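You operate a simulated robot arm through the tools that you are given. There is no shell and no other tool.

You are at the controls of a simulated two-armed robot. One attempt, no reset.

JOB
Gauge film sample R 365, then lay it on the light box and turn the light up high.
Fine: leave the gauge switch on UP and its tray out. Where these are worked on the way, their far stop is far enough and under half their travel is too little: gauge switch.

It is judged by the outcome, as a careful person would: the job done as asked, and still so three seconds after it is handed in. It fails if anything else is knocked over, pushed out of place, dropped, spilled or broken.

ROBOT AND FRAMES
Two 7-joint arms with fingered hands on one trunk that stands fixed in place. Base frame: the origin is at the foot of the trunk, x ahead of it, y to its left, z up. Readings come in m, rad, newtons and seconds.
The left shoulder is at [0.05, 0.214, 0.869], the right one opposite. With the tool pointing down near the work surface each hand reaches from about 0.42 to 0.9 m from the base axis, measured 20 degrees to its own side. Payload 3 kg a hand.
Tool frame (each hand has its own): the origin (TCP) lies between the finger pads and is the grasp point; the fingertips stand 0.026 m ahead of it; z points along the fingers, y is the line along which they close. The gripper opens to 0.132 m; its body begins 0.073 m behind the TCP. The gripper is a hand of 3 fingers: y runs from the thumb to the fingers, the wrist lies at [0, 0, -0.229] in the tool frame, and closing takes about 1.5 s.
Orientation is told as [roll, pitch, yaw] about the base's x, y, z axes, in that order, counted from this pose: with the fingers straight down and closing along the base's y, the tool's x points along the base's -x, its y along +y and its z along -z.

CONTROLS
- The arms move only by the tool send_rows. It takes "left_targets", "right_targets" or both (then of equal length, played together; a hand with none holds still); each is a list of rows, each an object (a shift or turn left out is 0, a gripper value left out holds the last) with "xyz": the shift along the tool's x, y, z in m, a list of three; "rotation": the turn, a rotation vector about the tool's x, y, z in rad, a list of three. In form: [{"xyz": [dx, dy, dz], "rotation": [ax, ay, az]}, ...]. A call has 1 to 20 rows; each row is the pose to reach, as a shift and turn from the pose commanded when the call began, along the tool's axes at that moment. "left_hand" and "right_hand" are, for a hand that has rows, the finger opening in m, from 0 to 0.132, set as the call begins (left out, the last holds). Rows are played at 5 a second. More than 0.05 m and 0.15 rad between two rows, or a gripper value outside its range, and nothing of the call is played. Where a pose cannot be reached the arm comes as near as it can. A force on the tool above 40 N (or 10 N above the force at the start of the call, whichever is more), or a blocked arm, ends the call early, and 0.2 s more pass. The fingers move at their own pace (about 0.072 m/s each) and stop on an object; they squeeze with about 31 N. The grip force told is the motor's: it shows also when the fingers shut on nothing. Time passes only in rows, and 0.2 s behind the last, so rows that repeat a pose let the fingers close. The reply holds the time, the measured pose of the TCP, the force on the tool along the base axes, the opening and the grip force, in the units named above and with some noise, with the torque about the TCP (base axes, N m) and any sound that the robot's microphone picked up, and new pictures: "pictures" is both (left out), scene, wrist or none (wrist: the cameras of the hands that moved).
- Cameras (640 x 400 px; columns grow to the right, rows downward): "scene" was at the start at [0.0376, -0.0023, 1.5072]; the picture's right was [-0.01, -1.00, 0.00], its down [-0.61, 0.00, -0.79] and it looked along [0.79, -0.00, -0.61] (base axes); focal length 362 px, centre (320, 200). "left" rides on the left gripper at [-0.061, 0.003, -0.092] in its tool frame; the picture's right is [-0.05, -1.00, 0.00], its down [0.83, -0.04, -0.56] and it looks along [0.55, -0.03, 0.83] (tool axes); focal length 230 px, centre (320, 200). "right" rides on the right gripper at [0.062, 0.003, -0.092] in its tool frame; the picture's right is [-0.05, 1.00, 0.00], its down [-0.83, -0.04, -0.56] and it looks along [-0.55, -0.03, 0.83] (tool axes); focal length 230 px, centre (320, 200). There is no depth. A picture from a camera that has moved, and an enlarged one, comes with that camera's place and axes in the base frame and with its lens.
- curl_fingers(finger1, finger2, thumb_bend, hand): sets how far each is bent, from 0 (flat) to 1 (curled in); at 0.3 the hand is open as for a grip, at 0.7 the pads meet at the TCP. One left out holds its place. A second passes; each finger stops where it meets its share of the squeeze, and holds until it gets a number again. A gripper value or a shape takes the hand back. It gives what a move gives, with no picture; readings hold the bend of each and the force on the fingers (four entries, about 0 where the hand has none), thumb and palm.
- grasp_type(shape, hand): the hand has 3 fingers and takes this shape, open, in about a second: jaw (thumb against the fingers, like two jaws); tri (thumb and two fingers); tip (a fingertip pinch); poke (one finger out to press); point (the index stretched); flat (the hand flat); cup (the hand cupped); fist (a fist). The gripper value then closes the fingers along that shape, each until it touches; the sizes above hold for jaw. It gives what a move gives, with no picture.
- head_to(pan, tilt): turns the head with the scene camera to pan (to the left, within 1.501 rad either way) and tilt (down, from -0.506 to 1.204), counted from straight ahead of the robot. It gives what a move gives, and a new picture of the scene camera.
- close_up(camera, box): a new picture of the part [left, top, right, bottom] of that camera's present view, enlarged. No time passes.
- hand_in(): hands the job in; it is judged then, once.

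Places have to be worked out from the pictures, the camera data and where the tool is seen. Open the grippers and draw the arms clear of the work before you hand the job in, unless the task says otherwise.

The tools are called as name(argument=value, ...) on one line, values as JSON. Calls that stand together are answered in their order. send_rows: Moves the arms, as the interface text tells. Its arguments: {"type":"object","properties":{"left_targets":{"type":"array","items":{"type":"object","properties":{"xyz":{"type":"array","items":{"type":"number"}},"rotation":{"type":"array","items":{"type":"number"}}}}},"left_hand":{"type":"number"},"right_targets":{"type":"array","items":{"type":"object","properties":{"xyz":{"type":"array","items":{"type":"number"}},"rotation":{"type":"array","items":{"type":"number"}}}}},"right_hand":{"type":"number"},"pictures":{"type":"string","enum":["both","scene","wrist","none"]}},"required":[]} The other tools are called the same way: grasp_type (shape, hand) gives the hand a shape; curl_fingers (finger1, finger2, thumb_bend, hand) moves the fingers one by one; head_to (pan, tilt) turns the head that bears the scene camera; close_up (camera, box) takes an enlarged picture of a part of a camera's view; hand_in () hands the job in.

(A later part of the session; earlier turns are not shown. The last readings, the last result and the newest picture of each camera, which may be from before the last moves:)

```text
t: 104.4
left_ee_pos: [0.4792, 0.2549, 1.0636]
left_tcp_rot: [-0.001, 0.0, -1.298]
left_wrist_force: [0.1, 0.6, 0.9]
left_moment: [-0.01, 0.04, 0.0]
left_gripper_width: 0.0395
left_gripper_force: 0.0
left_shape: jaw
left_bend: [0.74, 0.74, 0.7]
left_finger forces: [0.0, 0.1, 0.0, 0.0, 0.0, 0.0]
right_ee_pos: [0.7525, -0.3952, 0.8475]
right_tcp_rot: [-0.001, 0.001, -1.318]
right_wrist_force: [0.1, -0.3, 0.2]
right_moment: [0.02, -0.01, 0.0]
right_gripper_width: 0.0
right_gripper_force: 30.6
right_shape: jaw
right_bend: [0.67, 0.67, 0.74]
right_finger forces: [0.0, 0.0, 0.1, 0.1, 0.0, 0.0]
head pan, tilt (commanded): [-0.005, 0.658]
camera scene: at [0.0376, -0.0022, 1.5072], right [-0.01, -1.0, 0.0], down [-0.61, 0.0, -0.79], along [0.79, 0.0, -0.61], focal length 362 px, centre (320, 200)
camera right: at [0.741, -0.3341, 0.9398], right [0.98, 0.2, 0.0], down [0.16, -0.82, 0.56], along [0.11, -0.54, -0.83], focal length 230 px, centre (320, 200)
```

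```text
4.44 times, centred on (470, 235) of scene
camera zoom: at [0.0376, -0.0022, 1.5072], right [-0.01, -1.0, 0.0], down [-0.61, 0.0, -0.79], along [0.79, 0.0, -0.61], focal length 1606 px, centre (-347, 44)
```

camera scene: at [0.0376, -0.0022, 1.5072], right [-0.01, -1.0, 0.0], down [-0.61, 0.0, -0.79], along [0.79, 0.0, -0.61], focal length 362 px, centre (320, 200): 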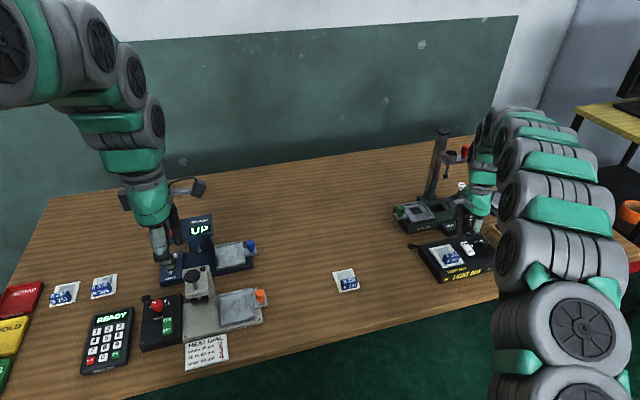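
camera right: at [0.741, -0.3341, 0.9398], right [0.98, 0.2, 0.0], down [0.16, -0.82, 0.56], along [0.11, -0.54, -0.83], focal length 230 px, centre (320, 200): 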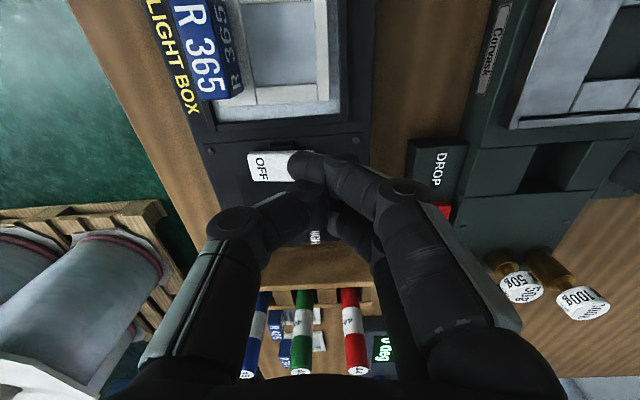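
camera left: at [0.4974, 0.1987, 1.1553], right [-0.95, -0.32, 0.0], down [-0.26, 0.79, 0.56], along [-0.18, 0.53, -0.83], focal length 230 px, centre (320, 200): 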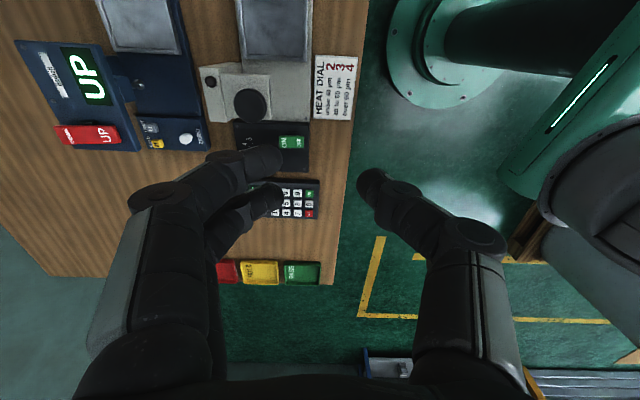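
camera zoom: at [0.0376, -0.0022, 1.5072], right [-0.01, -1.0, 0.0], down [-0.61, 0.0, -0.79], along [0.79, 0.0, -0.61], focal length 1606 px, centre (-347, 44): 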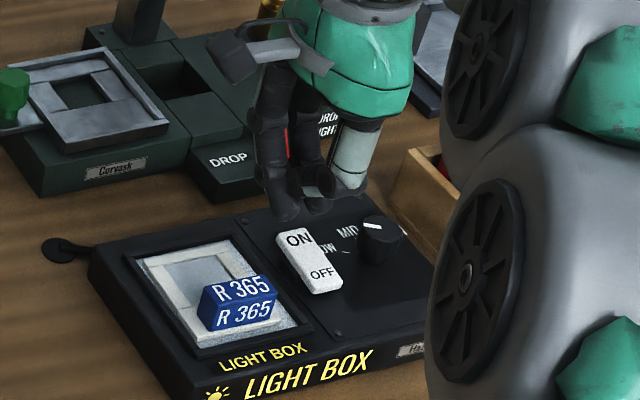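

Fingertips are about 1–2 cm above the ON end. I lower in 2 mm steps.

send_rows(right_targets=[{"xyz": [0, 0, 0.002]}, {"xyz": [0, 0, 0.004]}, {"xyz": [0, 0, 0.006]}, {"xyz": [0, 0, 0.008]}, {"xyz": [0, 0, 0.01]}, {"xyz": [0, 0, 0.01]}], right_hand=0.0)

close_up(camera="scene", box=[420, 190, 520, 280])

```text
t: 105.8
left_ee_pos: [0.4791, 0.2565, 1.064]
left_tcp_rot: [-0.001, 0.002, -1.299]
left_wrist_force: [0.7, -0.7, -0.8]
left_moment: [0.02, 0.0, 0.03]
left_gripper_width: 0.0396
left_gripper_force: 0.0
left_shape: jaw
left_bend: [0.74, 0.74, 0.7]
left_finger forces: [0.1, 0.0, 0.0, 0.1, 0.0, 0.0]
right_ee_pos: [0.7526, -0.3949, 0.8376]
right_tcp_rot: [0.0, -0.001, -1.32]
right_wrist_force: [0.6, 0.4, 0.9]
right_moment: [0.01, 0.02, 0.01]
right_gripper_width: 0.0
right_gripper_force: 31.1
right_shape: jaw
right_bend: [0.67, 0.67, 0.74]
right_finger forces: [0.0, 0.0, 0.0, 0.1, 0.1, 0.0]
head pan, tilt (commanded): [-0.005, 0.658]
camera scene: at [0.0376, -0.0023, 1.5072], right [-0.01, -1.0, 0.0], down [-0.61, 0.0, -0.79], along [0.79, 0.0, -0.61], focal length 362 px, centre (320, 200)
camera right: at [0.7408, -0.3342, 0.9305], right [0.98, 0.2, 0.0], down [0.16, -0.82, 0.56], along [0.11, -0.54, -0.83], focal length 230 px, centre (320, 200)
```

scene: 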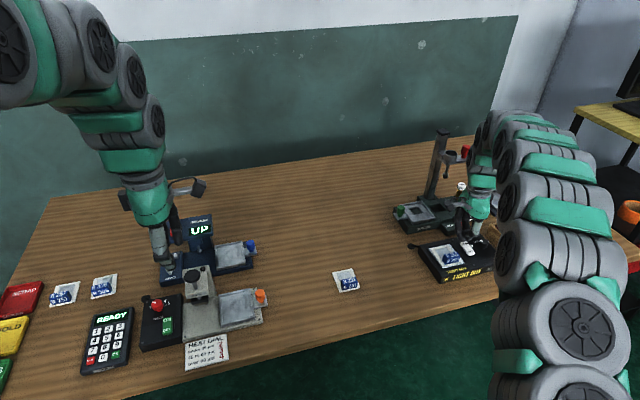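
right: 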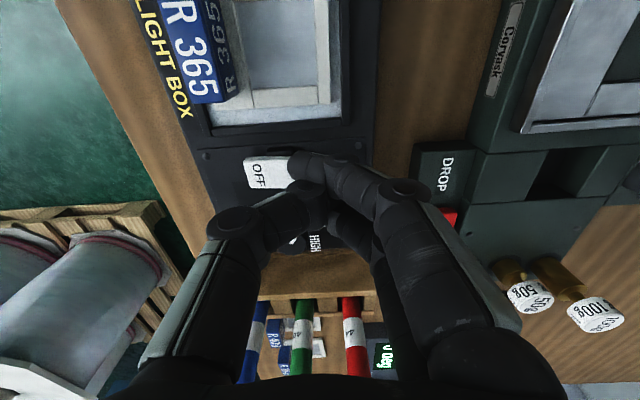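

```text
4.44 times, centred on (470, 235) of scene
camera zoom: at [0.0376, -0.0023, 1.5072], right [-0.01, -1.0, 0.0], down [-0.61, 0.0, -0.79], along [0.79, 0.0, -0.61], focal length 1606 px, centre (-347, 44)
```

zoom: 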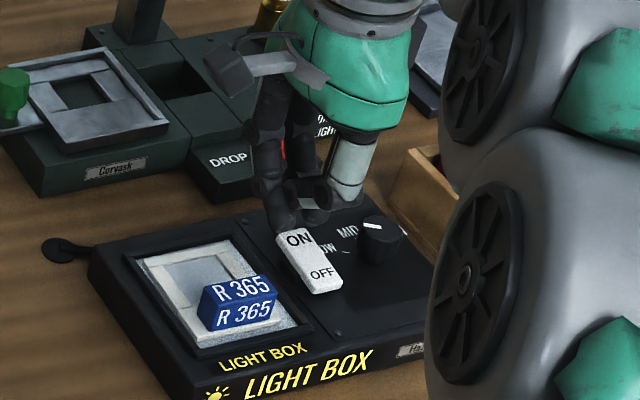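

The leading fingertip is a bit left of the rocker's centre; I shift 5 mm to −y and continue pressing down.

send_rows(right_targets=[{"xyz": [-0.005, 0, 0.0]}, {"xyz": [-0.005, 0, 0.002]}, {"xyz": [-0.005, 0, 0.004]}, {"xyz": [-0.005, 0, 0.006]}, {"xyz": [-0.005, 0, 0.008]}, {"xyz": [-0.005, 0, 0.008]}], right_hand=0.0)

close_up(camera="scene", box=[420, 190, 520, 280])

```text
t: 107.2
left_ee_pos: [0.4782, 0.2568, 1.0649]
left_tcp_rot: [-0.002, 0.0, -1.297]
left_wrist_force: [-0.8, 0.4, -0.5]
left_moment: [0.01, 0.01, 0.0]
left_gripper_width: 0.0398
left_gripper_force: 0.0
left_shape: jaw
left_bend: [0.74, 0.74, 0.7]
left_finger forces: [0.0, 0.0, 0.1, 0.1, 0.1, 0.0]
right_ee_pos: [0.7531, -0.3999, 0.8299]
right_tcp_rot: [0.001, 0.0, -1.32]
right_wrist_force: [0.0, 0.9, -0.1]
right_moment: [0.01, 0.0, -0.02]
right_gripper_width: 0.0
right_gripper_force: 30.8
right_shape: jaw
right_bend: [0.67, 0.67, 0.74]
right_finger forces: [0.1, 0.0, 0.1, 0.0, 0.0, 0.1]
head pan, tilt (commanded): [-0.005, 0.658]
camera scene: at [0.0376, -0.0023, 1.5072], right [-0.01, -1.0, 0.0], down [-0.61, 0.0, -0.79], along [0.79, 0.0, -0.61], focal length 362 px, centre (320, 200)
camera right: at [0.7421, -0.3393, 0.9221], right [0.98, 0.2, 0.0], down [0.16, -0.82, 0.56], along [0.11, -0.54, -0.83], focal length 230 px, centre (320, 200)
```

scene: 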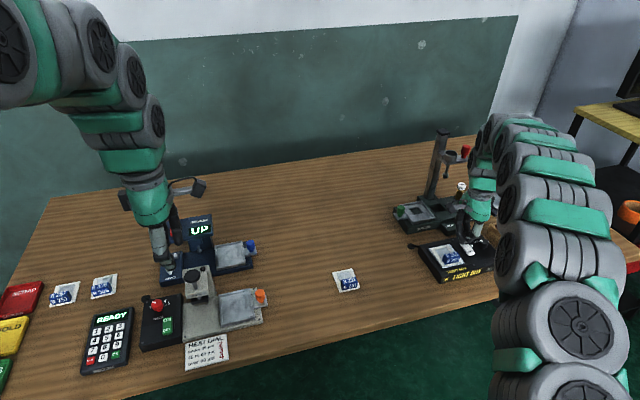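
right: 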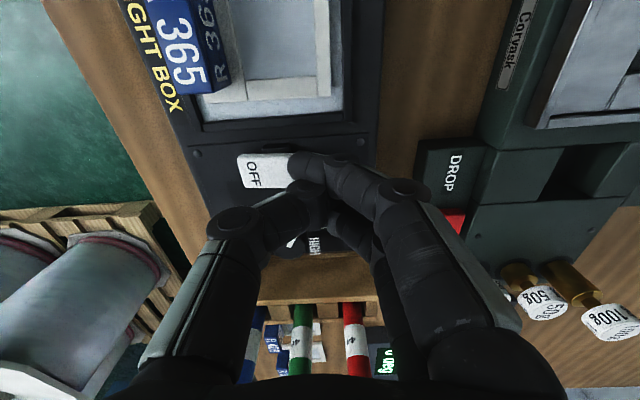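

```text
4.44 times, centred on (470, 235) of scene
camera zoom: at [0.0376, -0.0023, 1.5072], right [-0.01, -1.0, 0.0], down [-0.61, 0.0, -0.79], along [0.79, 0.0, -0.61], focal length 1606 px, centre (-347, 44)
```

zoom: 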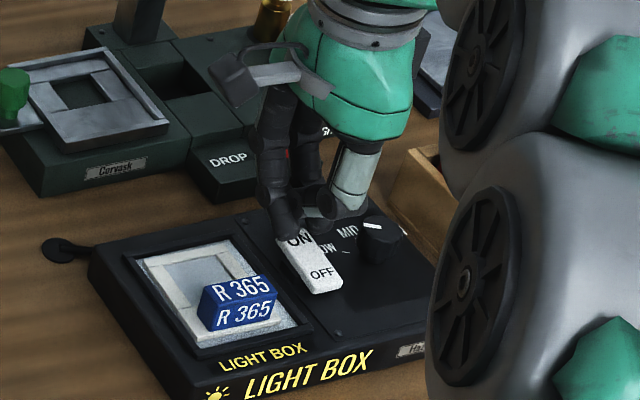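

Fingertips now cover the ON label, no contact yet. I continue lowering.

send_rows(right_targets=[{"xyz": [0, 0, 0.002]}, {"xyz": [0, 0, 0.004]}, {"xyz": [0, 0, 0.006]}, {"xyz": [0, 0, 0.008]}, {"xyz": [0, 0, 0.008]}], right_hand=0.0)

close_up(camera="scene", box=[420, 190, 520, 280])

```text
t: 108.4
left_ee_pos: [0.4785, 0.2556, 1.0647]
left_tcp_rot: [-0.001, 0.0, -1.299]
left_wrist_force: [-0.3, 0.1, -0.2]
left_moment: [0.0, -0.03, 0.01]
left_gripper_width: 0.0398
left_gripper_force: 0.1
left_shape: jaw
left_bend: [0.74, 0.74, 0.7]
left_finger forces: [0.0, 0.0, 0.0, 0.0, 0.0, 0.0]
right_ee_pos: [0.7546, -0.3983, 0.8241]
right_tcp_rot: [0.006, -0.001, -1.319]
right_wrist_force: [14.2, 1.5, 28.7]
right_moment: [-0.02, 0.07, 0.01]
right_gripper_width: 0.0003
right_gripper_force: 30.8
right_shape: jaw
right_bend: [0.71, 0.71, 0.74]
right_finger forces: [0.0, 0.0, 0.0, 0.0, 0.0, 0.1]
head pan, tilt (commanded): [-0.005, 0.658]
camera scene: at [0.0374, -0.002, 1.5072], right [0.0, -1.0, 0.0], down [-0.61, 0.0, -0.79], along [0.79, 0.0, -0.61], focal length 362 px, centre (320, 200)
camera right: at [0.7432, -0.3387, 0.9158], right [0.98, 0.2, 0.01], down [0.16, -0.81, 0.56], along [0.11, -0.55, -0.83], focal length 230 px, centre (320, 200)
```

scene: 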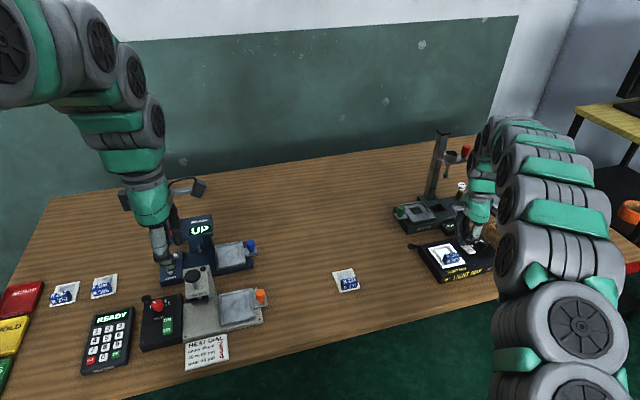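
right: 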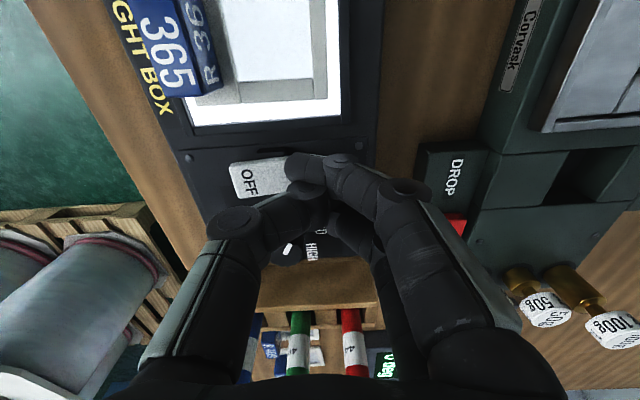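

```text
4.44 times, centred on (470, 235) of scene
camera zoom: at [0.0374, -0.002, 1.5072], right [0.0, -1.0, 0.0], down [-0.61, 0.0, -0.79], along [0.79, 0.0, -0.61], focal length 1606 px, centre (-347, 44)
```

zoom: 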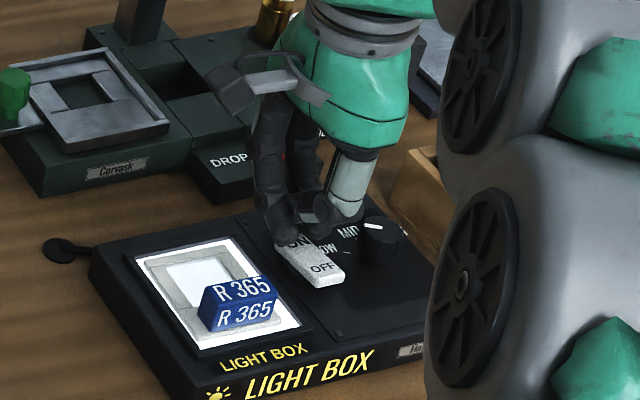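

The light is ON (the plate glows). I lift off the switch straight up and check that it stays on.

send_rows(right_targets=[{"xyz": [0, 0, -0.01]}, {"xyz": [0, 0, -0.04]}, {"xyz": [0, 0, -0.08]}, {"xyz": [0, 0, -0.12]}, {"xyz": [0, 0, -0.12]}], right_hand=0.0)

close_up(camera="scene", box=[420, 190, 520, 280])

close_up(camera="right", box=[200, 60, 420, 260])

```text
t: 109.6
left_ee_pos: [0.4779, 0.2554, 1.0632]
left_tcp_rot: [0.001, 0.0, -1.299]
left_wrist_force: [-0.9, -0.6, -0.2]
left_moment: [-0.05, -0.01, -0.01]
left_gripper_width: 0.0396
left_gripper_force: 0.0
left_shape: jaw
left_bend: [0.74, 0.74, 0.7]
left_finger forces: [0.0, 0.0, 0.0, 0.0, 0.0, 0.0]
right_ee_pos: [0.7539, -0.3989, 0.9429]
right_tcp_rot: [-0.001, 0.0, -1.319]
right_wrist_force: [0.2, -0.2, 0.0]
right_moment: [0.0, -0.03, -0.01]
right_gripper_width: 0.0
right_gripper_force: 31.0
right_shape: jaw
right_bend: [0.68, 0.68, 0.74]
right_finger forces: [0.1, 0.0, 0.0, 0.0, 0.0, 0.0]
head pan, tilt (commanded): [-0.005, 0.658]
camera scene: at [0.0376, -0.0023, 1.5072], right [-0.01, -1.0, 0.0], down [-0.61, 0.0, -0.79], along [0.79, 0.0, -0.61], focal length 362 px, centre (320, 200)
camera right: at [0.742, -0.3384, 1.0349], right [0.98, 0.2, 0.0], down [0.16, -0.82, 0.56], along [0.11, -0.54, -0.83], focal length 230 px, centre (320, 200)
```

scene: 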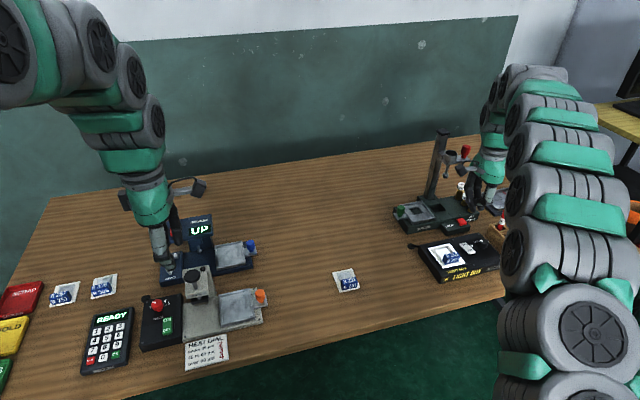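
right: 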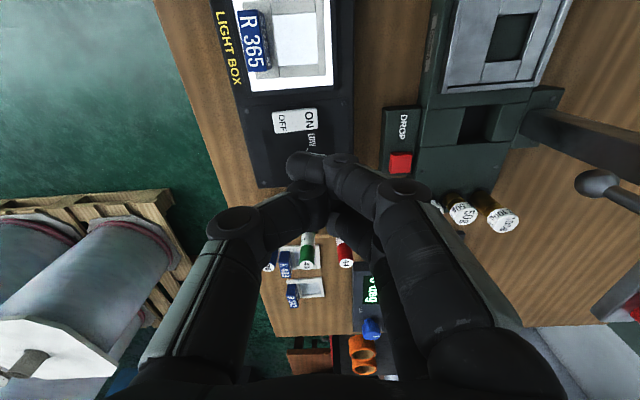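

```text
4.44 times, centred on (470, 235) of scene
camera zoom: at [0.0376, -0.0023, 1.5072], right [-0.01, -1.0, 0.0], down [-0.61, 0.0, -0.79], along [0.79, 0.0, -0.61], focal length 1606 px, centre (-347, 44)
```

zoom: 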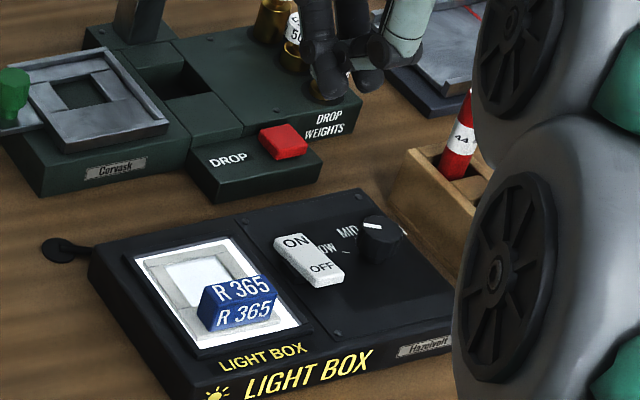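

```text
2.00 times, centred on (310, 160) of right
camera zoom: at [0.742, -0.3384, 1.0349], right [0.98, 0.2, 0.0], down [0.16, -0.82, 0.56], along [0.11, -0.54, -0.83], focal length 460 px, centre (340, 280)
```

zoom: 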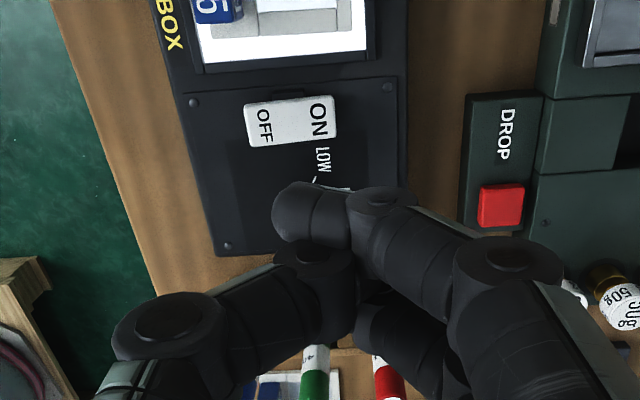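

The light stays on and nothing moved. Now I bring the right hand over the dial (0.741, −0.448), turning to yaw −0.52, with fingers open.

send_rows(right_targets=[{"xyz": [-0.007, -0.004, 0], "rotation": [0, 0, -0.133]}, {"xyz": [-0.014, -0.008, 0], "rotation": [0, 0, -0.266]}, {"xyz": [-0.022, -0.012, 0], "rotation": [0, 0, -0.4]}, {"xyz": [-0.03, -0.017, 0], "rotation": [0, 0, -0.533]}, {"xyz": [-0.037, -0.021, 0], "rotation": [0, 0, -0.666]}, {"xyz": [-0.0442, -0.0252, 0], "rotation": [0, 0, -0.799]}, {"xyz": [-0.0442, -0.0252, 0.02], "rotation": [0, 0, -0.799]}, {"xyz": [-0.0442, -0.0252, 0.03], "rotation": [0, 0, -0.799]}, {"xyz": [-0.0442, -0.0252, 0.03], "rotation": [0, 0, -0.799]}], right_hand=0.06)

close_up(camera="right", box=[180, 60, 460, 260])

close_up(camera="scene", box=[430, 180, 530, 280])

```text
t: 111.6
left_ee_pos: [0.4787, 0.2566, 1.0642]
left_tcp_rot: [0.001, -0.002, -1.301]
left_wrist_force: [0.6, 0.1, -1.2]
left_moment: [0.02, -0.02, -0.02]
left_gripper_width: 0.04
left_gripper_force: 0.1
left_shape: jaw
left_bend: [0.74, 0.74, 0.7]
left_finger forces: [0.0, 0.1, 0.0, 0.0, 0.0, 0.1]
right_ee_pos: [0.7405, -0.4482, 0.9128]
right_tcp_rot: [0.0, 0.0, -0.521]
right_wrist_force: [-0.8, 0.8, 0.5]
right_moment: [0.02, -0.01, -0.02]
right_gripper_width: 0.0598
right_gripper_force: 0.2
right_shape: jaw
right_bend: [0.73, 0.73, 0.7]
right_finger forces: [0.1, 0.0, 0.0, 0.0, 0.1, 0.0]
head pan, tilt (commanded): [-0.005, 0.658]
camera scene: at [0.0376, -0.0023, 1.5072], right [-0.01, -1.0, 0.0], down [-0.61, 0.0, -0.79], along [0.79, 0.0, -0.61], focal length 362 px, centre (320, 200)
camera right: at [0.6892, -0.4152, 1.004], right [0.54, 0.84, 0.0], down [0.7, -0.45, 0.55], along [0.47, -0.3, -0.83], focal length 230 px, centre (320, 200)
```

scene: 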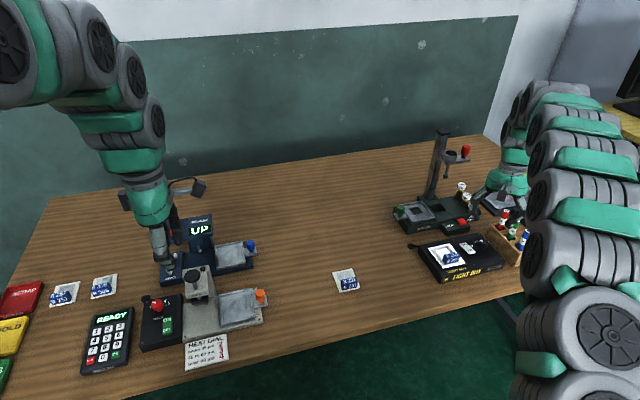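
right: 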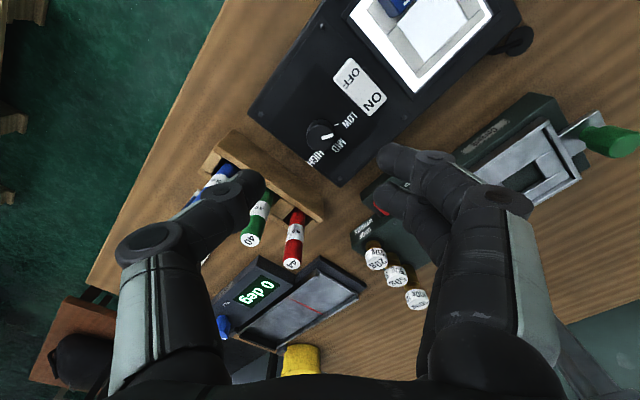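

```text
2.00 times, centred on (320, 160) of right
camera zoom: at [0.6892, -0.4152, 1.004], right [0.54, 0.84, 0.0], down [0.7, -0.45, 0.55], along [0.47, -0.3, -0.83], focal length 460 px, centre (320, 280)
```

zoom: 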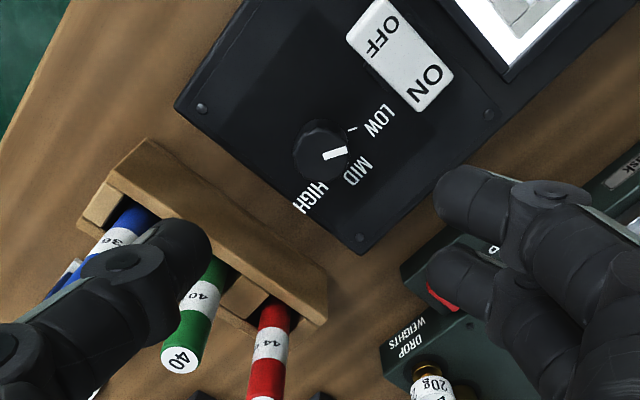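

```text
4.00 times, centred on (480, 230) of scene
camera zoom: at [0.0376, -0.0023, 1.5072], right [-0.01, -1.0, 0.0], down [-0.61, 0.0, -0.79], along [0.79, 0.0, -0.61], focal length 1446 px, centre (-320, 80)
```

zoom: 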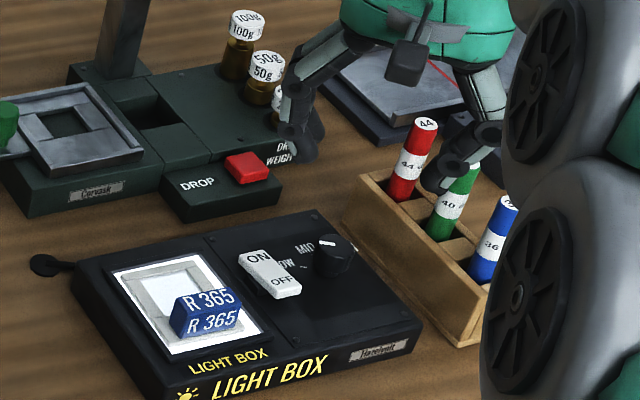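

Clear view: LOW ≈ 19°, MID ≈ 77°, HIGH ≈ 134° (clockwise from +y), with the pointer at LOW and the knob centre at (0.7404, −0.4475). To stay clear of the switch I use yaw −0.82 → −1.85 sweeps, so I set yaw −0.82, fingers 0.042, and descend to z ≈ 0.85.

send_rows(right_targets=[{"xyz": [0, 0, 0], "rotation": [0, 0, 0.1]}, {"xyz": [0, 0, 0], "rotation": [0, 0, 0.2]}, {"xyz": [0, 0, 0.01], "rotation": [0, 0, 0.3]}, {"xyz": [0, 0, 0.03], "rotation": [0, 0, 0.3]}, {"xyz": [0, 0, 0.05], "rotation": [0, 0, 0.3]}, {"xyz": [0, 0, 0.062], "rotation": [0, 0, 0.3]}, {"xyz": [0, 0, 0.062], "rotation": [0, 0, 0.3]}], right_hand=0.044)

close_up(camera="right", box=[180, 60, 460, 260])

close_up(camera="scene", box=[430, 190, 530, 280])

```text
t: 113.2
left_ee_pos: [0.4783, 0.2563, 1.0644]
left_tcp_rot: [-0.001, 0.0, -1.297]
left_wrist_force: [0.7, 0.5, -0.5]
left_moment: [-0.01, -0.02, 0.0]
left_gripper_width: 0.0399
left_gripper_force: 0.3
left_shape: jaw
left_bend: [0.74, 0.74, 0.7]
left_finger forces: [0.1, 0.0, 0.0, 0.0, 0.1, 0.0]
right_ee_pos: [0.7403, -0.4494, 0.8504]
right_tcp_rot: [-0.001, 0.002, -0.821]
right_wrist_force: [-0.2, 0.1, 0.5]
right_moment: [0.0, 0.0, 0.03]
right_gripper_width: 0.0445
right_gripper_force: 0.2
right_shape: jaw
right_bend: [0.73, 0.73, 0.7]
right_finger forces: [0.1, 0.0, 0.1, 0.1, 0.0, 0.0]
head pan, tilt (commanded): [-0.005, 0.658]
camera scene: at [0.0376, -0.0023, 1.5072], right [-0.01, -1.0, 0.0], down [-0.61, 0.0, -0.79], along [0.79, 0.0, -0.61], focal length 362 px, centre (320, 200)
camera right: at [0.7007, -0.4015, 0.9421], right [0.77, 0.64, 0.0], down [0.53, -0.64, 0.55], along [0.36, -0.43, -0.83], focal length 230 px, centre (320, 200)
```

scene: 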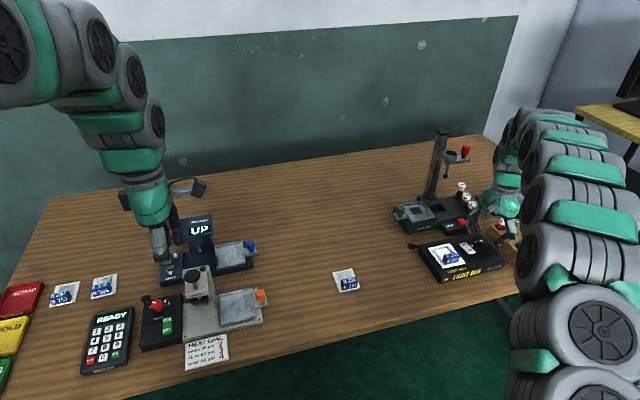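
right: 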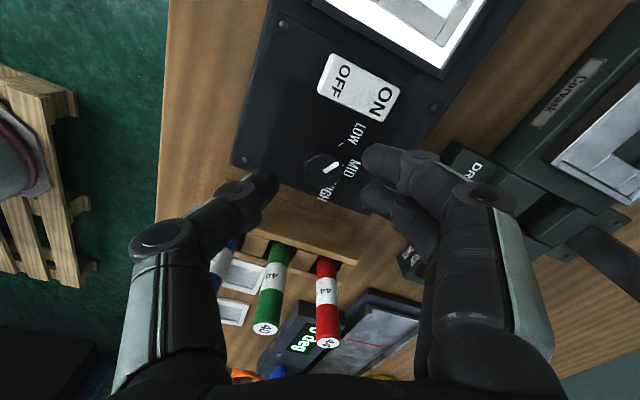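

```text
2.00 times, centred on (320, 160) of right
camera zoom: at [0.7007, -0.4015, 0.9421], right [0.77, 0.64, 0.0], down [0.53, -0.64, 0.55], along [0.36, -0.43, -0.83], focal length 460 px, centre (320, 280)
```

zoom: 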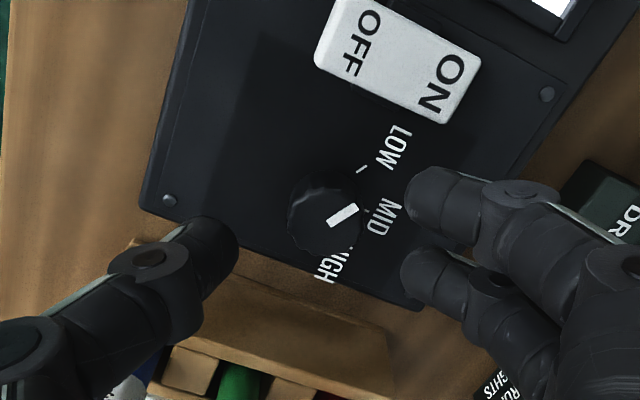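

```text
4.44 times, centred on (480, 235) of scene
camera zoom: at [0.0376, -0.0023, 1.5072], right [-0.01, -1.0, 0.0], down [-0.61, 0.0, -0.79], along [0.79, 0.0, -0.61], focal length 1606 px, centre (-391, 44)
```

zoom: 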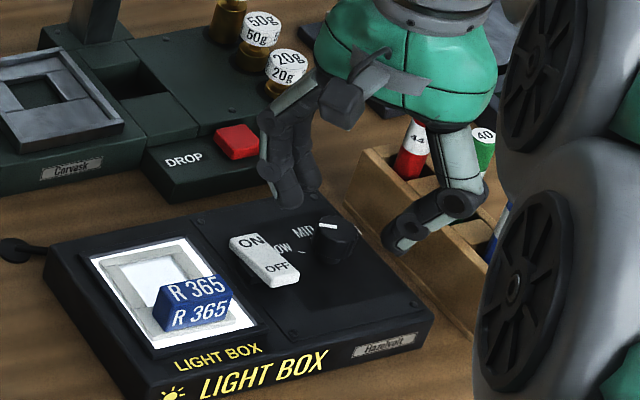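

Knob centred between thumb and fingers with good clearance to the rack. I descend the last 24 mm and close on the dial.

send_rows(right_targets=[{"xyz": [0, 0, 0.008]}, {"xyz": [0, 0, 0.016]}, {"xyz": [0, 0, 0.022]}, {"xyz": [0, 0, 0.0245]}, {"xyz": [0, 0, 0.0245]}], right_hand=0.044, pictures="none")

send_rows(right_targets=[{"xyz": [0, 0, 0]}, {"xyz": [0, 0, 0]}, {"xyz": [0, 0, 0]}, {"xyz": [0, 0, 0]}, {"xyz": [0, 0, 0]}], right_hand=0.0)

close_up(camera="right", box=[180, 60, 460, 260])

close_up(camera="scene", box=[430, 190, 530, 280])

```text
t: 114.4
left_ee_pos: [0.4786, 0.2562, 1.0648]
left_tcp_rot: [0.0, -0.001, -1.3]
left_wrist_force: [0.3, -0.1, 0.5]
left_moment: [0.02, 0.01, -0.02]
left_gripper_width: 0.0396
left_gripper_force: 0.1
left_shape: jaw
left_bend: [0.74, 0.74, 0.7]
left_finger forces: [0.1, 0.1, 0.0, 0.0, 0.1, 0.0]
right_ee_pos: [0.7404, -0.449, 0.825]
right_tcp_rot: [-0.001, -0.001, -0.822]
right_wrist_force: [-0.2, 0.3, 1.0]
right_moment: [0.0, 0.01, -0.03]
right_gripper_width: 0.0446
right_gripper_force: 0.1
right_shape: jaw
right_bend: [0.73, 0.73, 0.7]
right_finger forces: [0.0, 0.1, 0.0, 0.1, 0.0, 0.0]
head pan, tilt (commanded): [-0.005, 0.658]
```

```text
t: 115.6
left_ee_pos: [0.4784, 0.2563, 1.0652]
left_tcp_rot: [0.001, -0.001, -1.297]
left_wrist_force: [-0.2, -0.5, 0.6]
left_moment: [-0.03, 0.0, 0.01]
left_gripper_width: 0.0397
left_gripper_force: 0.1
left_shape: jaw
left_bend: [0.74, 0.74, 0.7]
left_finger forces: [0.1, 0.1, 0.0, 0.2, 0.0, 0.0]
right_ee_pos: [0.7399, -0.4487, 0.8269]
right_tcp_rot: [0.0, 0.0, -0.821]
right_wrist_force: [-2.8, 1.6, -4.6]
right_moment: [0.05, 0.02, -0.04]
right_gripper_width: 0.0135
right_gripper_force: 30.5
right_shape: jaw
right_bend: [0.72, 0.72, 0.7]
right_finger forces: [12.3, 14.7, 0.0, 0.0, 27.7, 0.0]
head pan, tilt (commanded): [-0.005, 0.658]
camera scene: at [0.0376, -0.0023, 1.5072], right [-0.01, -1.0, 0.0], down [-0.61, 0.0, -0.79], along [0.79, 0.0, -0.61], focal length 362 px, centre (320, 200)
camera right: at [0.7008, -0.4017, 0.9176], right [0.77, 0.64, 0.0], down [0.53, -0.64, 0.55], along [0.36, -0.43, -0.83], focal length 230 px, centre (320, 200)
```

scene: 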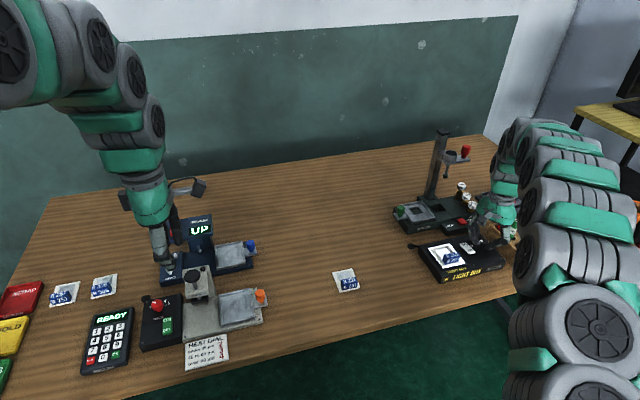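
right: 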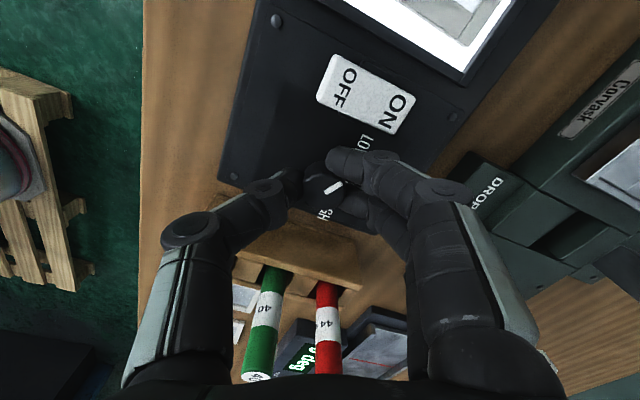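

```text
2.00 times, centred on (320, 160) of right
camera zoom: at [0.7008, -0.4017, 0.9176], right [0.77, 0.64, 0.0], down [0.53, -0.64, 0.55], along [0.36, -0.43, -0.83], focal length 460 px, centre (320, 280)
```

zoom: 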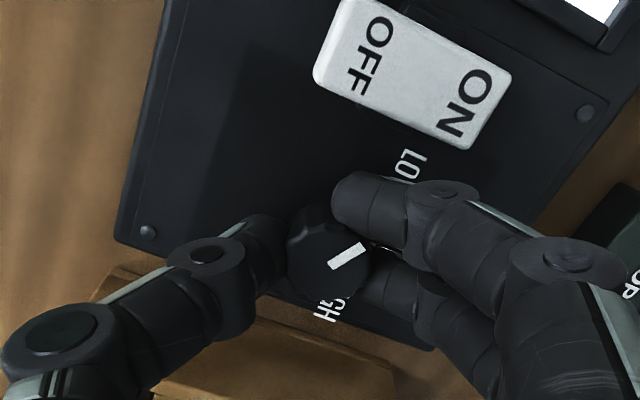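

```text
4.44 times, centred on (480, 235) of scene
camera zoom: at [0.0376, -0.0023, 1.5072], right [-0.01, -1.0, 0.0], down [-0.61, 0.0, -0.79], along [0.79, 0.0, -0.61], focal length 1606 px, centre (-391, 44)
```

zoom: 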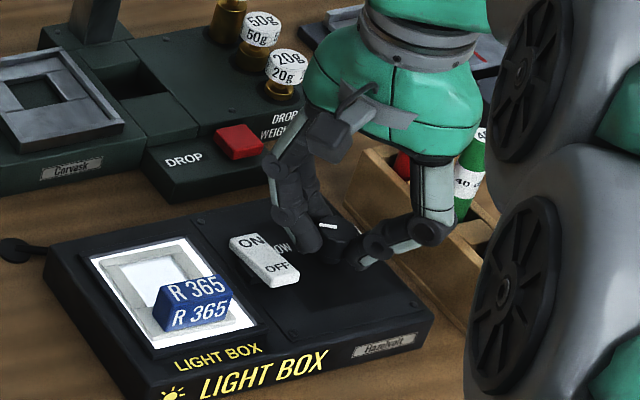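

The dial is gripped. I rotate clockwise (yaw decreasing) by 0.3 rad first and check that the pointer follows.

send_rows(right_targets=[{"xyz": [0, 0, 0], "rotation": [0, 0, 0.1]}, {"xyz": [0, 0, 0], "rotation": [0, 0, 0.2]}, {"xyz": [0, 0, 0], "rotation": [0, 0, 0.3]}, {"xyz": [0, 0, 0], "rotation": [0, 0, 0.3]}], right_hand=0.0, pictures="wrist")

close_up(camera="right", box=[180, 60, 460, 260])

```text
t: 116.6
left_ee_pos: [0.4805, 0.255, 1.0657]
left_tcp_rot: [0.001, 0.0, -1.299]
left_wrist_force: [-0.2, -0.1, 0.7]
left_moment: [-0.02, 0.02, 0.01]
left_gripper_width: 0.0398
left_gripper_force: 0.1
left_shape: jaw
left_bend: [0.74, 0.74, 0.7]
left_finger forces: [0.0, 0.1, 0.0, 0.0, 0.1, 0.1]
right_ee_pos: [0.7411, -0.4482, 0.8247]
right_tcp_rot: [0.001, 0.0, -1.121]
right_wrist_force: [-5.9, 7.2, -3.7]
right_moment: [0.13, 0.06, 0.01]
right_gripper_width: 0.0134
right_gripper_force: 30.7
right_shape: jaw
right_bend: [0.72, 0.72, 0.7]
right_finger forces: [14.5, 14.0, 0.0, 0.0, 28.9, 0.0]
head pan, tilt (commanded): [-0.005, 0.658]
camera right: at [0.717, -0.3913, 0.9176], right [0.92, 0.39, 0.0], down [0.32, -0.77, 0.55], along [0.21, -0.51, -0.83], focal length 230 px, centre (320, 200)
```

right: 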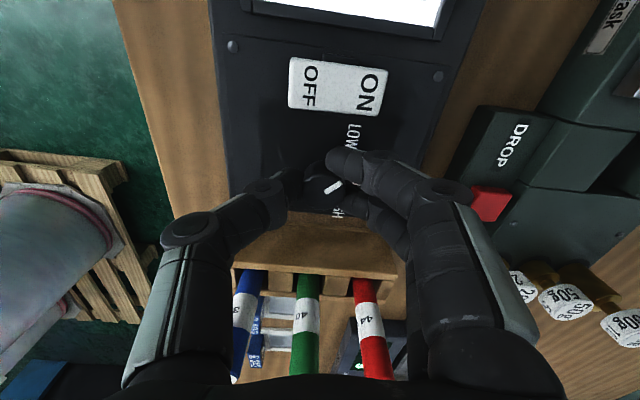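

```text
2.00 times, centred on (320, 160) of right
camera zoom: at [0.717, -0.3913, 0.9176], right [0.92, 0.39, 0.0], down [0.32, -0.77, 0.55], along [0.21, -0.51, -0.83], focal length 460 px, centre (320, 280)
```

zoom: 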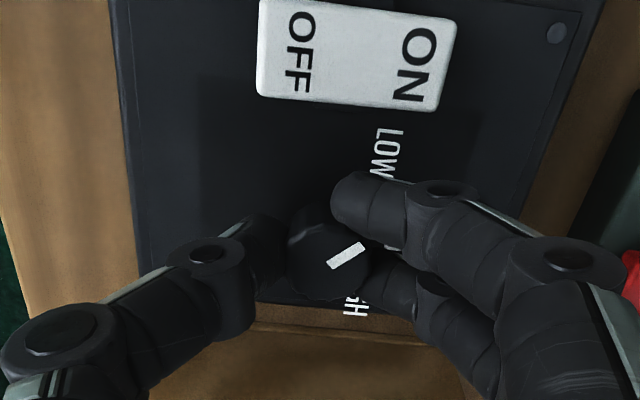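

The knob turns with the hand. I continue another 0.75 rad.

send_rows(right_targets=[{"xyz": [0, 0, 0], "rotation": [0, 0, 0.125]}, {"xyz": [0, 0, 0], "rotation": [0, 0, 0.25]}, {"xyz": [0, 0, 0], "rotation": [0, 0, 0.375]}, {"xyz": [0, 0, 0], "rotation": [0, 0, 0.5]}, {"xyz": [0, 0, 0], "rotation": [0, 0, 0.625]}, {"xyz": [0, 0, 0], "rotation": [0, 0, 0.75]}, {"xyz": [0, 0, 0], "rotation": [0, 0, 0.75]}], right_hand=0.0)

close_up(camera="right", box=[180, 60, 460, 260])

close_up(camera="scene", box=[430, 190, 530, 280])

```text
t: 118.2
left_ee_pos: [0.4785, 0.2574, 1.065]
left_tcp_rot: [-0.001, 0.0, -1.298]
left_wrist_force: [0.0, 0.4, -0.7]
left_moment: [-0.02, -0.01, 0.01]
left_gripper_width: 0.0396
left_gripper_force: 0.0
left_shape: jaw
left_bend: [0.74, 0.74, 0.7]
left_finger forces: [0.1, 0.1, 0.1, 0.0, 0.1, 0.1]
right_ee_pos: [0.7417, -0.4468, 0.8251]
right_tcp_rot: [0.0, -0.001, -1.87]
right_wrist_force: [9.7, 18.8, -4.8]
right_moment: [0.31, -0.19, 0.04]
right_gripper_width: 0.0134
right_gripper_force: 31.4
right_shape: jaw
right_bend: [0.71, 0.72, 0.7]
right_finger forces: [21.6, 14.6, 0.0, 0.1, 27.7, 0.1]
head pan, tilt (commanded): [-0.005, 0.658]
camera scene: at [0.0378, -0.002, 1.5072], right [0.0, -1.0, 0.0], down [-0.61, 0.0, -0.79], along [0.79, 0.0, -0.61], focal length 362 px, centre (320, 200)
camera right: at [0.763, -0.3892, 0.9177], right [0.94, -0.34, 0.0], down [-0.29, -0.78, 0.55], along [-0.19, -0.52, -0.83], focal length 230 px, centre (320, 200)
```

scene: 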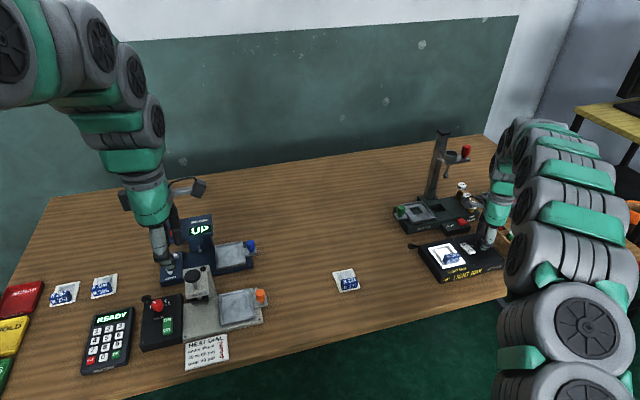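
right: 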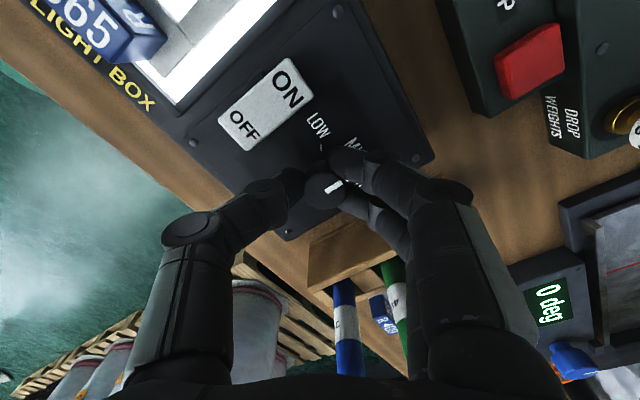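

```text
2.00 times, centred on (320, 160) of right
camera zoom: at [0.763, -0.3892, 0.9177], right [0.94, -0.34, 0.0], down [-0.29, -0.78, 0.55], along [-0.19, -0.52, -0.83], focal length 460 px, centre (320, 280)
```

zoom: 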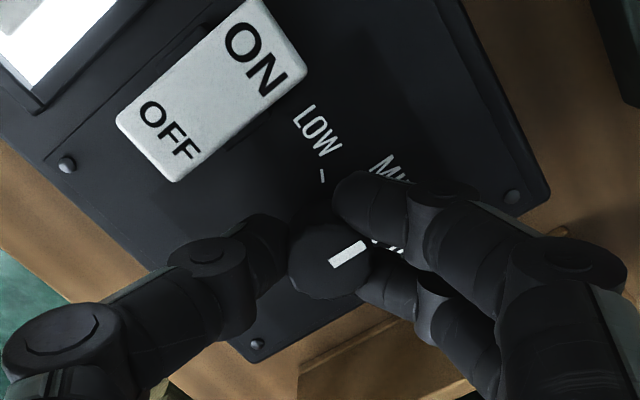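

```text
4.44 times, centred on (480, 235) of scene
camera zoom: at [0.0378, -0.002, 1.5072], right [0.0, -1.0, 0.0], down [-0.61, 0.0, -0.79], along [0.79, 0.0, -0.61], focal length 1606 px, centre (-391, 44)
```

zoom: 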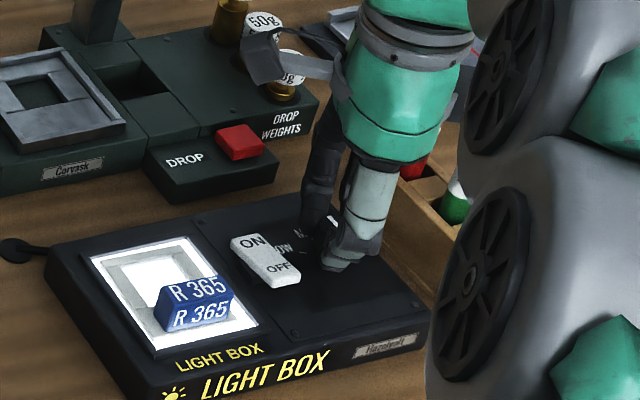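

The pointer has moved to about MID and the light box hasn't shifted. I open, rise 35 mm, and look at the dial before the second grip.

send_rows(right_targets=[{"xyz": [0, 0, 0]}, {"xyz": [0, 0, 0]}, {"xyz": [0, 0, 0]}], right_hand=0.046, pictures="none")

send_rows(right_targets=[{"xyz": [0, 0, -0.01]}, {"xyz": [0, 0, -0.03]}, {"xyz": [0, 0, -0.045]}, {"xyz": [0, 0, -0.045], "rotation": [0, 0, -0.14]}, {"xyz": [0, 0, -0.045], "rotation": [0, 0, -0.28]}, {"xyz": [0, 0, -0.045], "rotation": [0, 0, -0.42]}, {"xyz": [0, 0, -0.045], "rotation": [0, 0, -0.56]}, {"xyz": [0, 0, -0.045], "rotation": [0, 0, -0.7]}, {"xyz": [0, 0, -0.045], "rotation": [0, 0, -0.84]}, {"xyz": [0, 0, -0.045], "rotation": [0, 0, -0.98]}, {"xyz": [0, 0, -0.045], "rotation": [0, 0, -1.05]}, {"xyz": [0, 0, -0.045], "rotation": [0, 0, -1.05]}], right_hand=0.046)

close_up(camera="right", box=[180, 60, 460, 260])

close_up(camera="scene", box=[430, 190, 530, 280])

```text
t: 119.0
left_ee_pos: [0.4787, 0.2555, 1.0649]
left_tcp_rot: [0.0, -0.001, -1.298]
left_wrist_force: [0.2, -0.2, 0.7]
left_moment: [-0.05, -0.02, 0.04]
left_gripper_width: 0.0398
left_gripper_force: 0.1
left_shape: jaw
left_bend: [0.74, 0.74, 0.7]
left_finger forces: [0.0, 0.1, 0.0, 0.0, 0.0, 0.0]
right_ee_pos: [0.7399, -0.4494, 0.8255]
right_tcp_rot: [0.0, -0.001, -1.871]
right_wrist_force: [-1.1, 0.2, 0.3]
right_moment: [0.0, 0.0, -0.03]
right_gripper_width: 0.0455
right_gripper_force: 0.1
right_shape: jaw
right_bend: [0.74, 0.74, 0.7]
right_finger forces: [0.1, 0.0, 0.0, 0.1, 0.0, 0.0]
head pan, tilt (commanded): [-0.005, 0.658]
```

```text
t: 121.6
left_ee_pos: [0.479, 0.2544, 1.0648]
left_tcp_rot: [-0.002, 0.001, -1.297]
left_wrist_force: [0.3, 0.3, 0.0]
left_moment: [-0.02, 0.01, 0.0]
left_gripper_width: 0.0399
left_gripper_force: 0.0
left_shape: jaw
left_bend: [0.74, 0.74, 0.7]
left_finger forces: [0.0, 0.0, 0.0, 0.1, 0.0, 0.1]
right_ee_pos: [0.7411, -0.4495, 0.8708]
right_tcp_rot: [0.001, 0.0, -0.82]
right_wrist_force: [0.5, -0.2, -0.3]
right_moment: [-0.04, 0.0, -0.02]
right_gripper_width: 0.0456
right_gripper_force: 0.0
right_shape: jaw
right_bend: [0.74, 0.74, 0.7]
right_finger forces: [0.0, 0.0, 0.0, 0.0, 0.1, 0.0]
head pan, tilt (commanded): [-0.005, 0.658]
camera scene: at [0.0376, -0.0023, 1.5072], right [-0.01, -1.0, 0.0], down [-0.61, 0.0, -0.79], along [0.79, 0.0, -0.61], focal length 362 px, centre (320, 200)
camera right: at [0.7012, -0.4017, 0.9628], right [0.77, 0.64, 0.0], down [0.54, -0.64, 0.56], along [0.36, -0.42, -0.83], focal length 230 px, centre (320, 200)
```

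scene: 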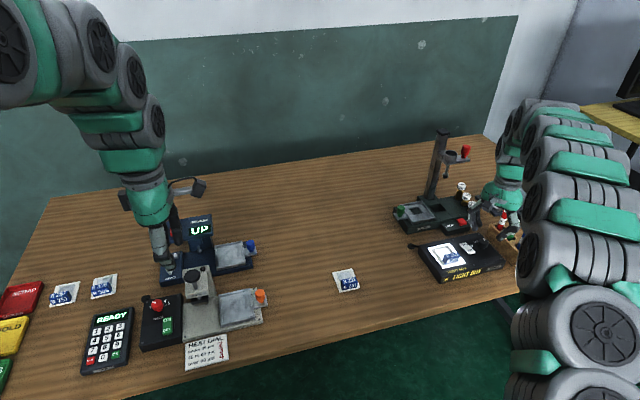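
right: 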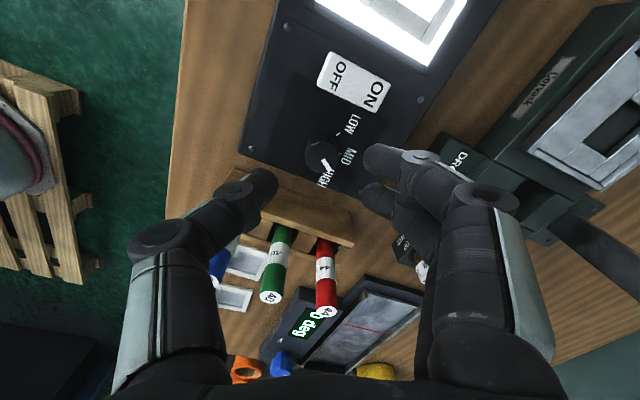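

```text
2.00 times, centred on (320, 160) of right
camera zoom: at [0.7012, -0.4017, 0.9628], right [0.77, 0.64, 0.0], down [0.54, -0.64, 0.56], along [0.36, -0.42, -0.83], focal length 460 px, centre (320, 280)
```

zoom: 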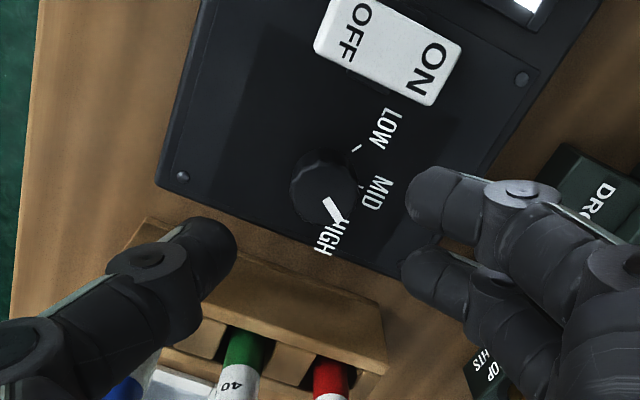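

```text
4.44 times, centred on (480, 235) of scene
camera zoom: at [0.0376, -0.0023, 1.5072], right [-0.01, -1.0, 0.0], down [-0.61, 0.0, -0.79], along [0.79, 0.0, -0.61], focal length 1606 px, centre (-391, 44)
```

zoom: 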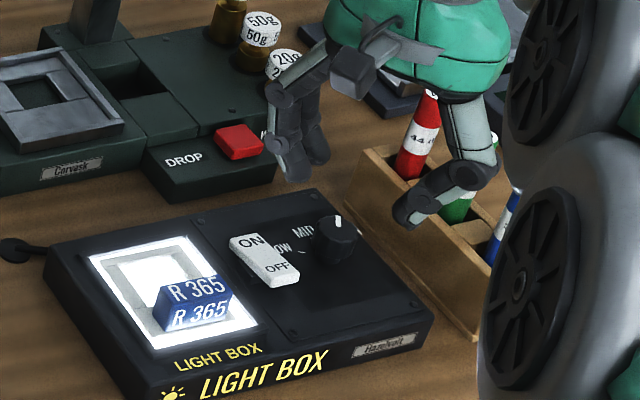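

The light is brighter. I zoom in on the dial to see exactly where the pointer is.

close_up(camera="right", box=[295, 100, 365, 190])

close_up(camera="scene", box=[465, 220, 505, 260])

```text
4.44 times, centred on (330, 145) of right
camera zoom: at [0.7012, -0.4017, 0.9628], right [0.77, 0.64, 0.0], down [0.54, -0.64, 0.56], along [0.36, -0.42, -0.83], focal length 1022 px, centre (276, 444)
```

zoom: 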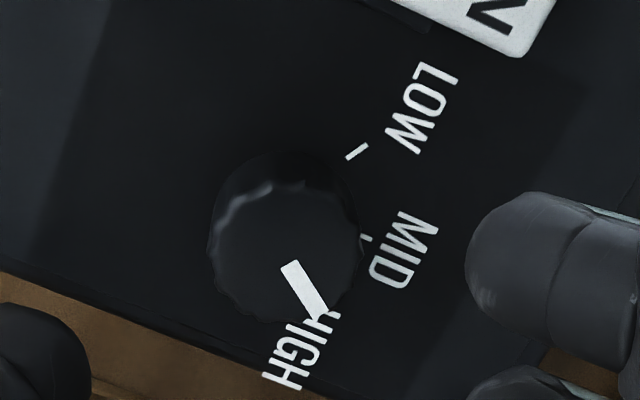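

```text
10.00 times, centred on (485, 240) of scene
camera zoom: at [0.0376, -0.0023, 1.5072], right [-0.01, -1.0, 0.0], down [-0.61, 0.0, -0.79], along [0.79, 0.0, -0.61], focal length 3615 px, centre (-1330, -200)
```

zoom: 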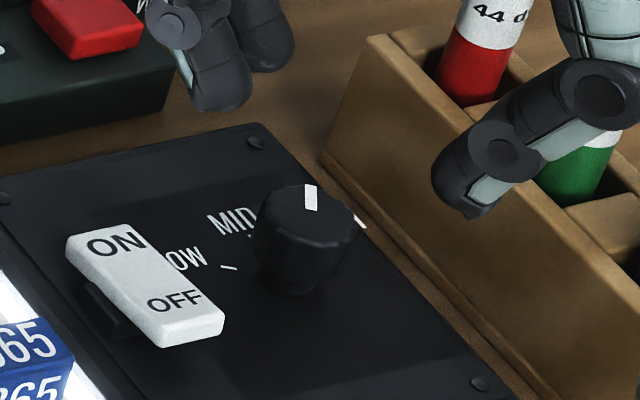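

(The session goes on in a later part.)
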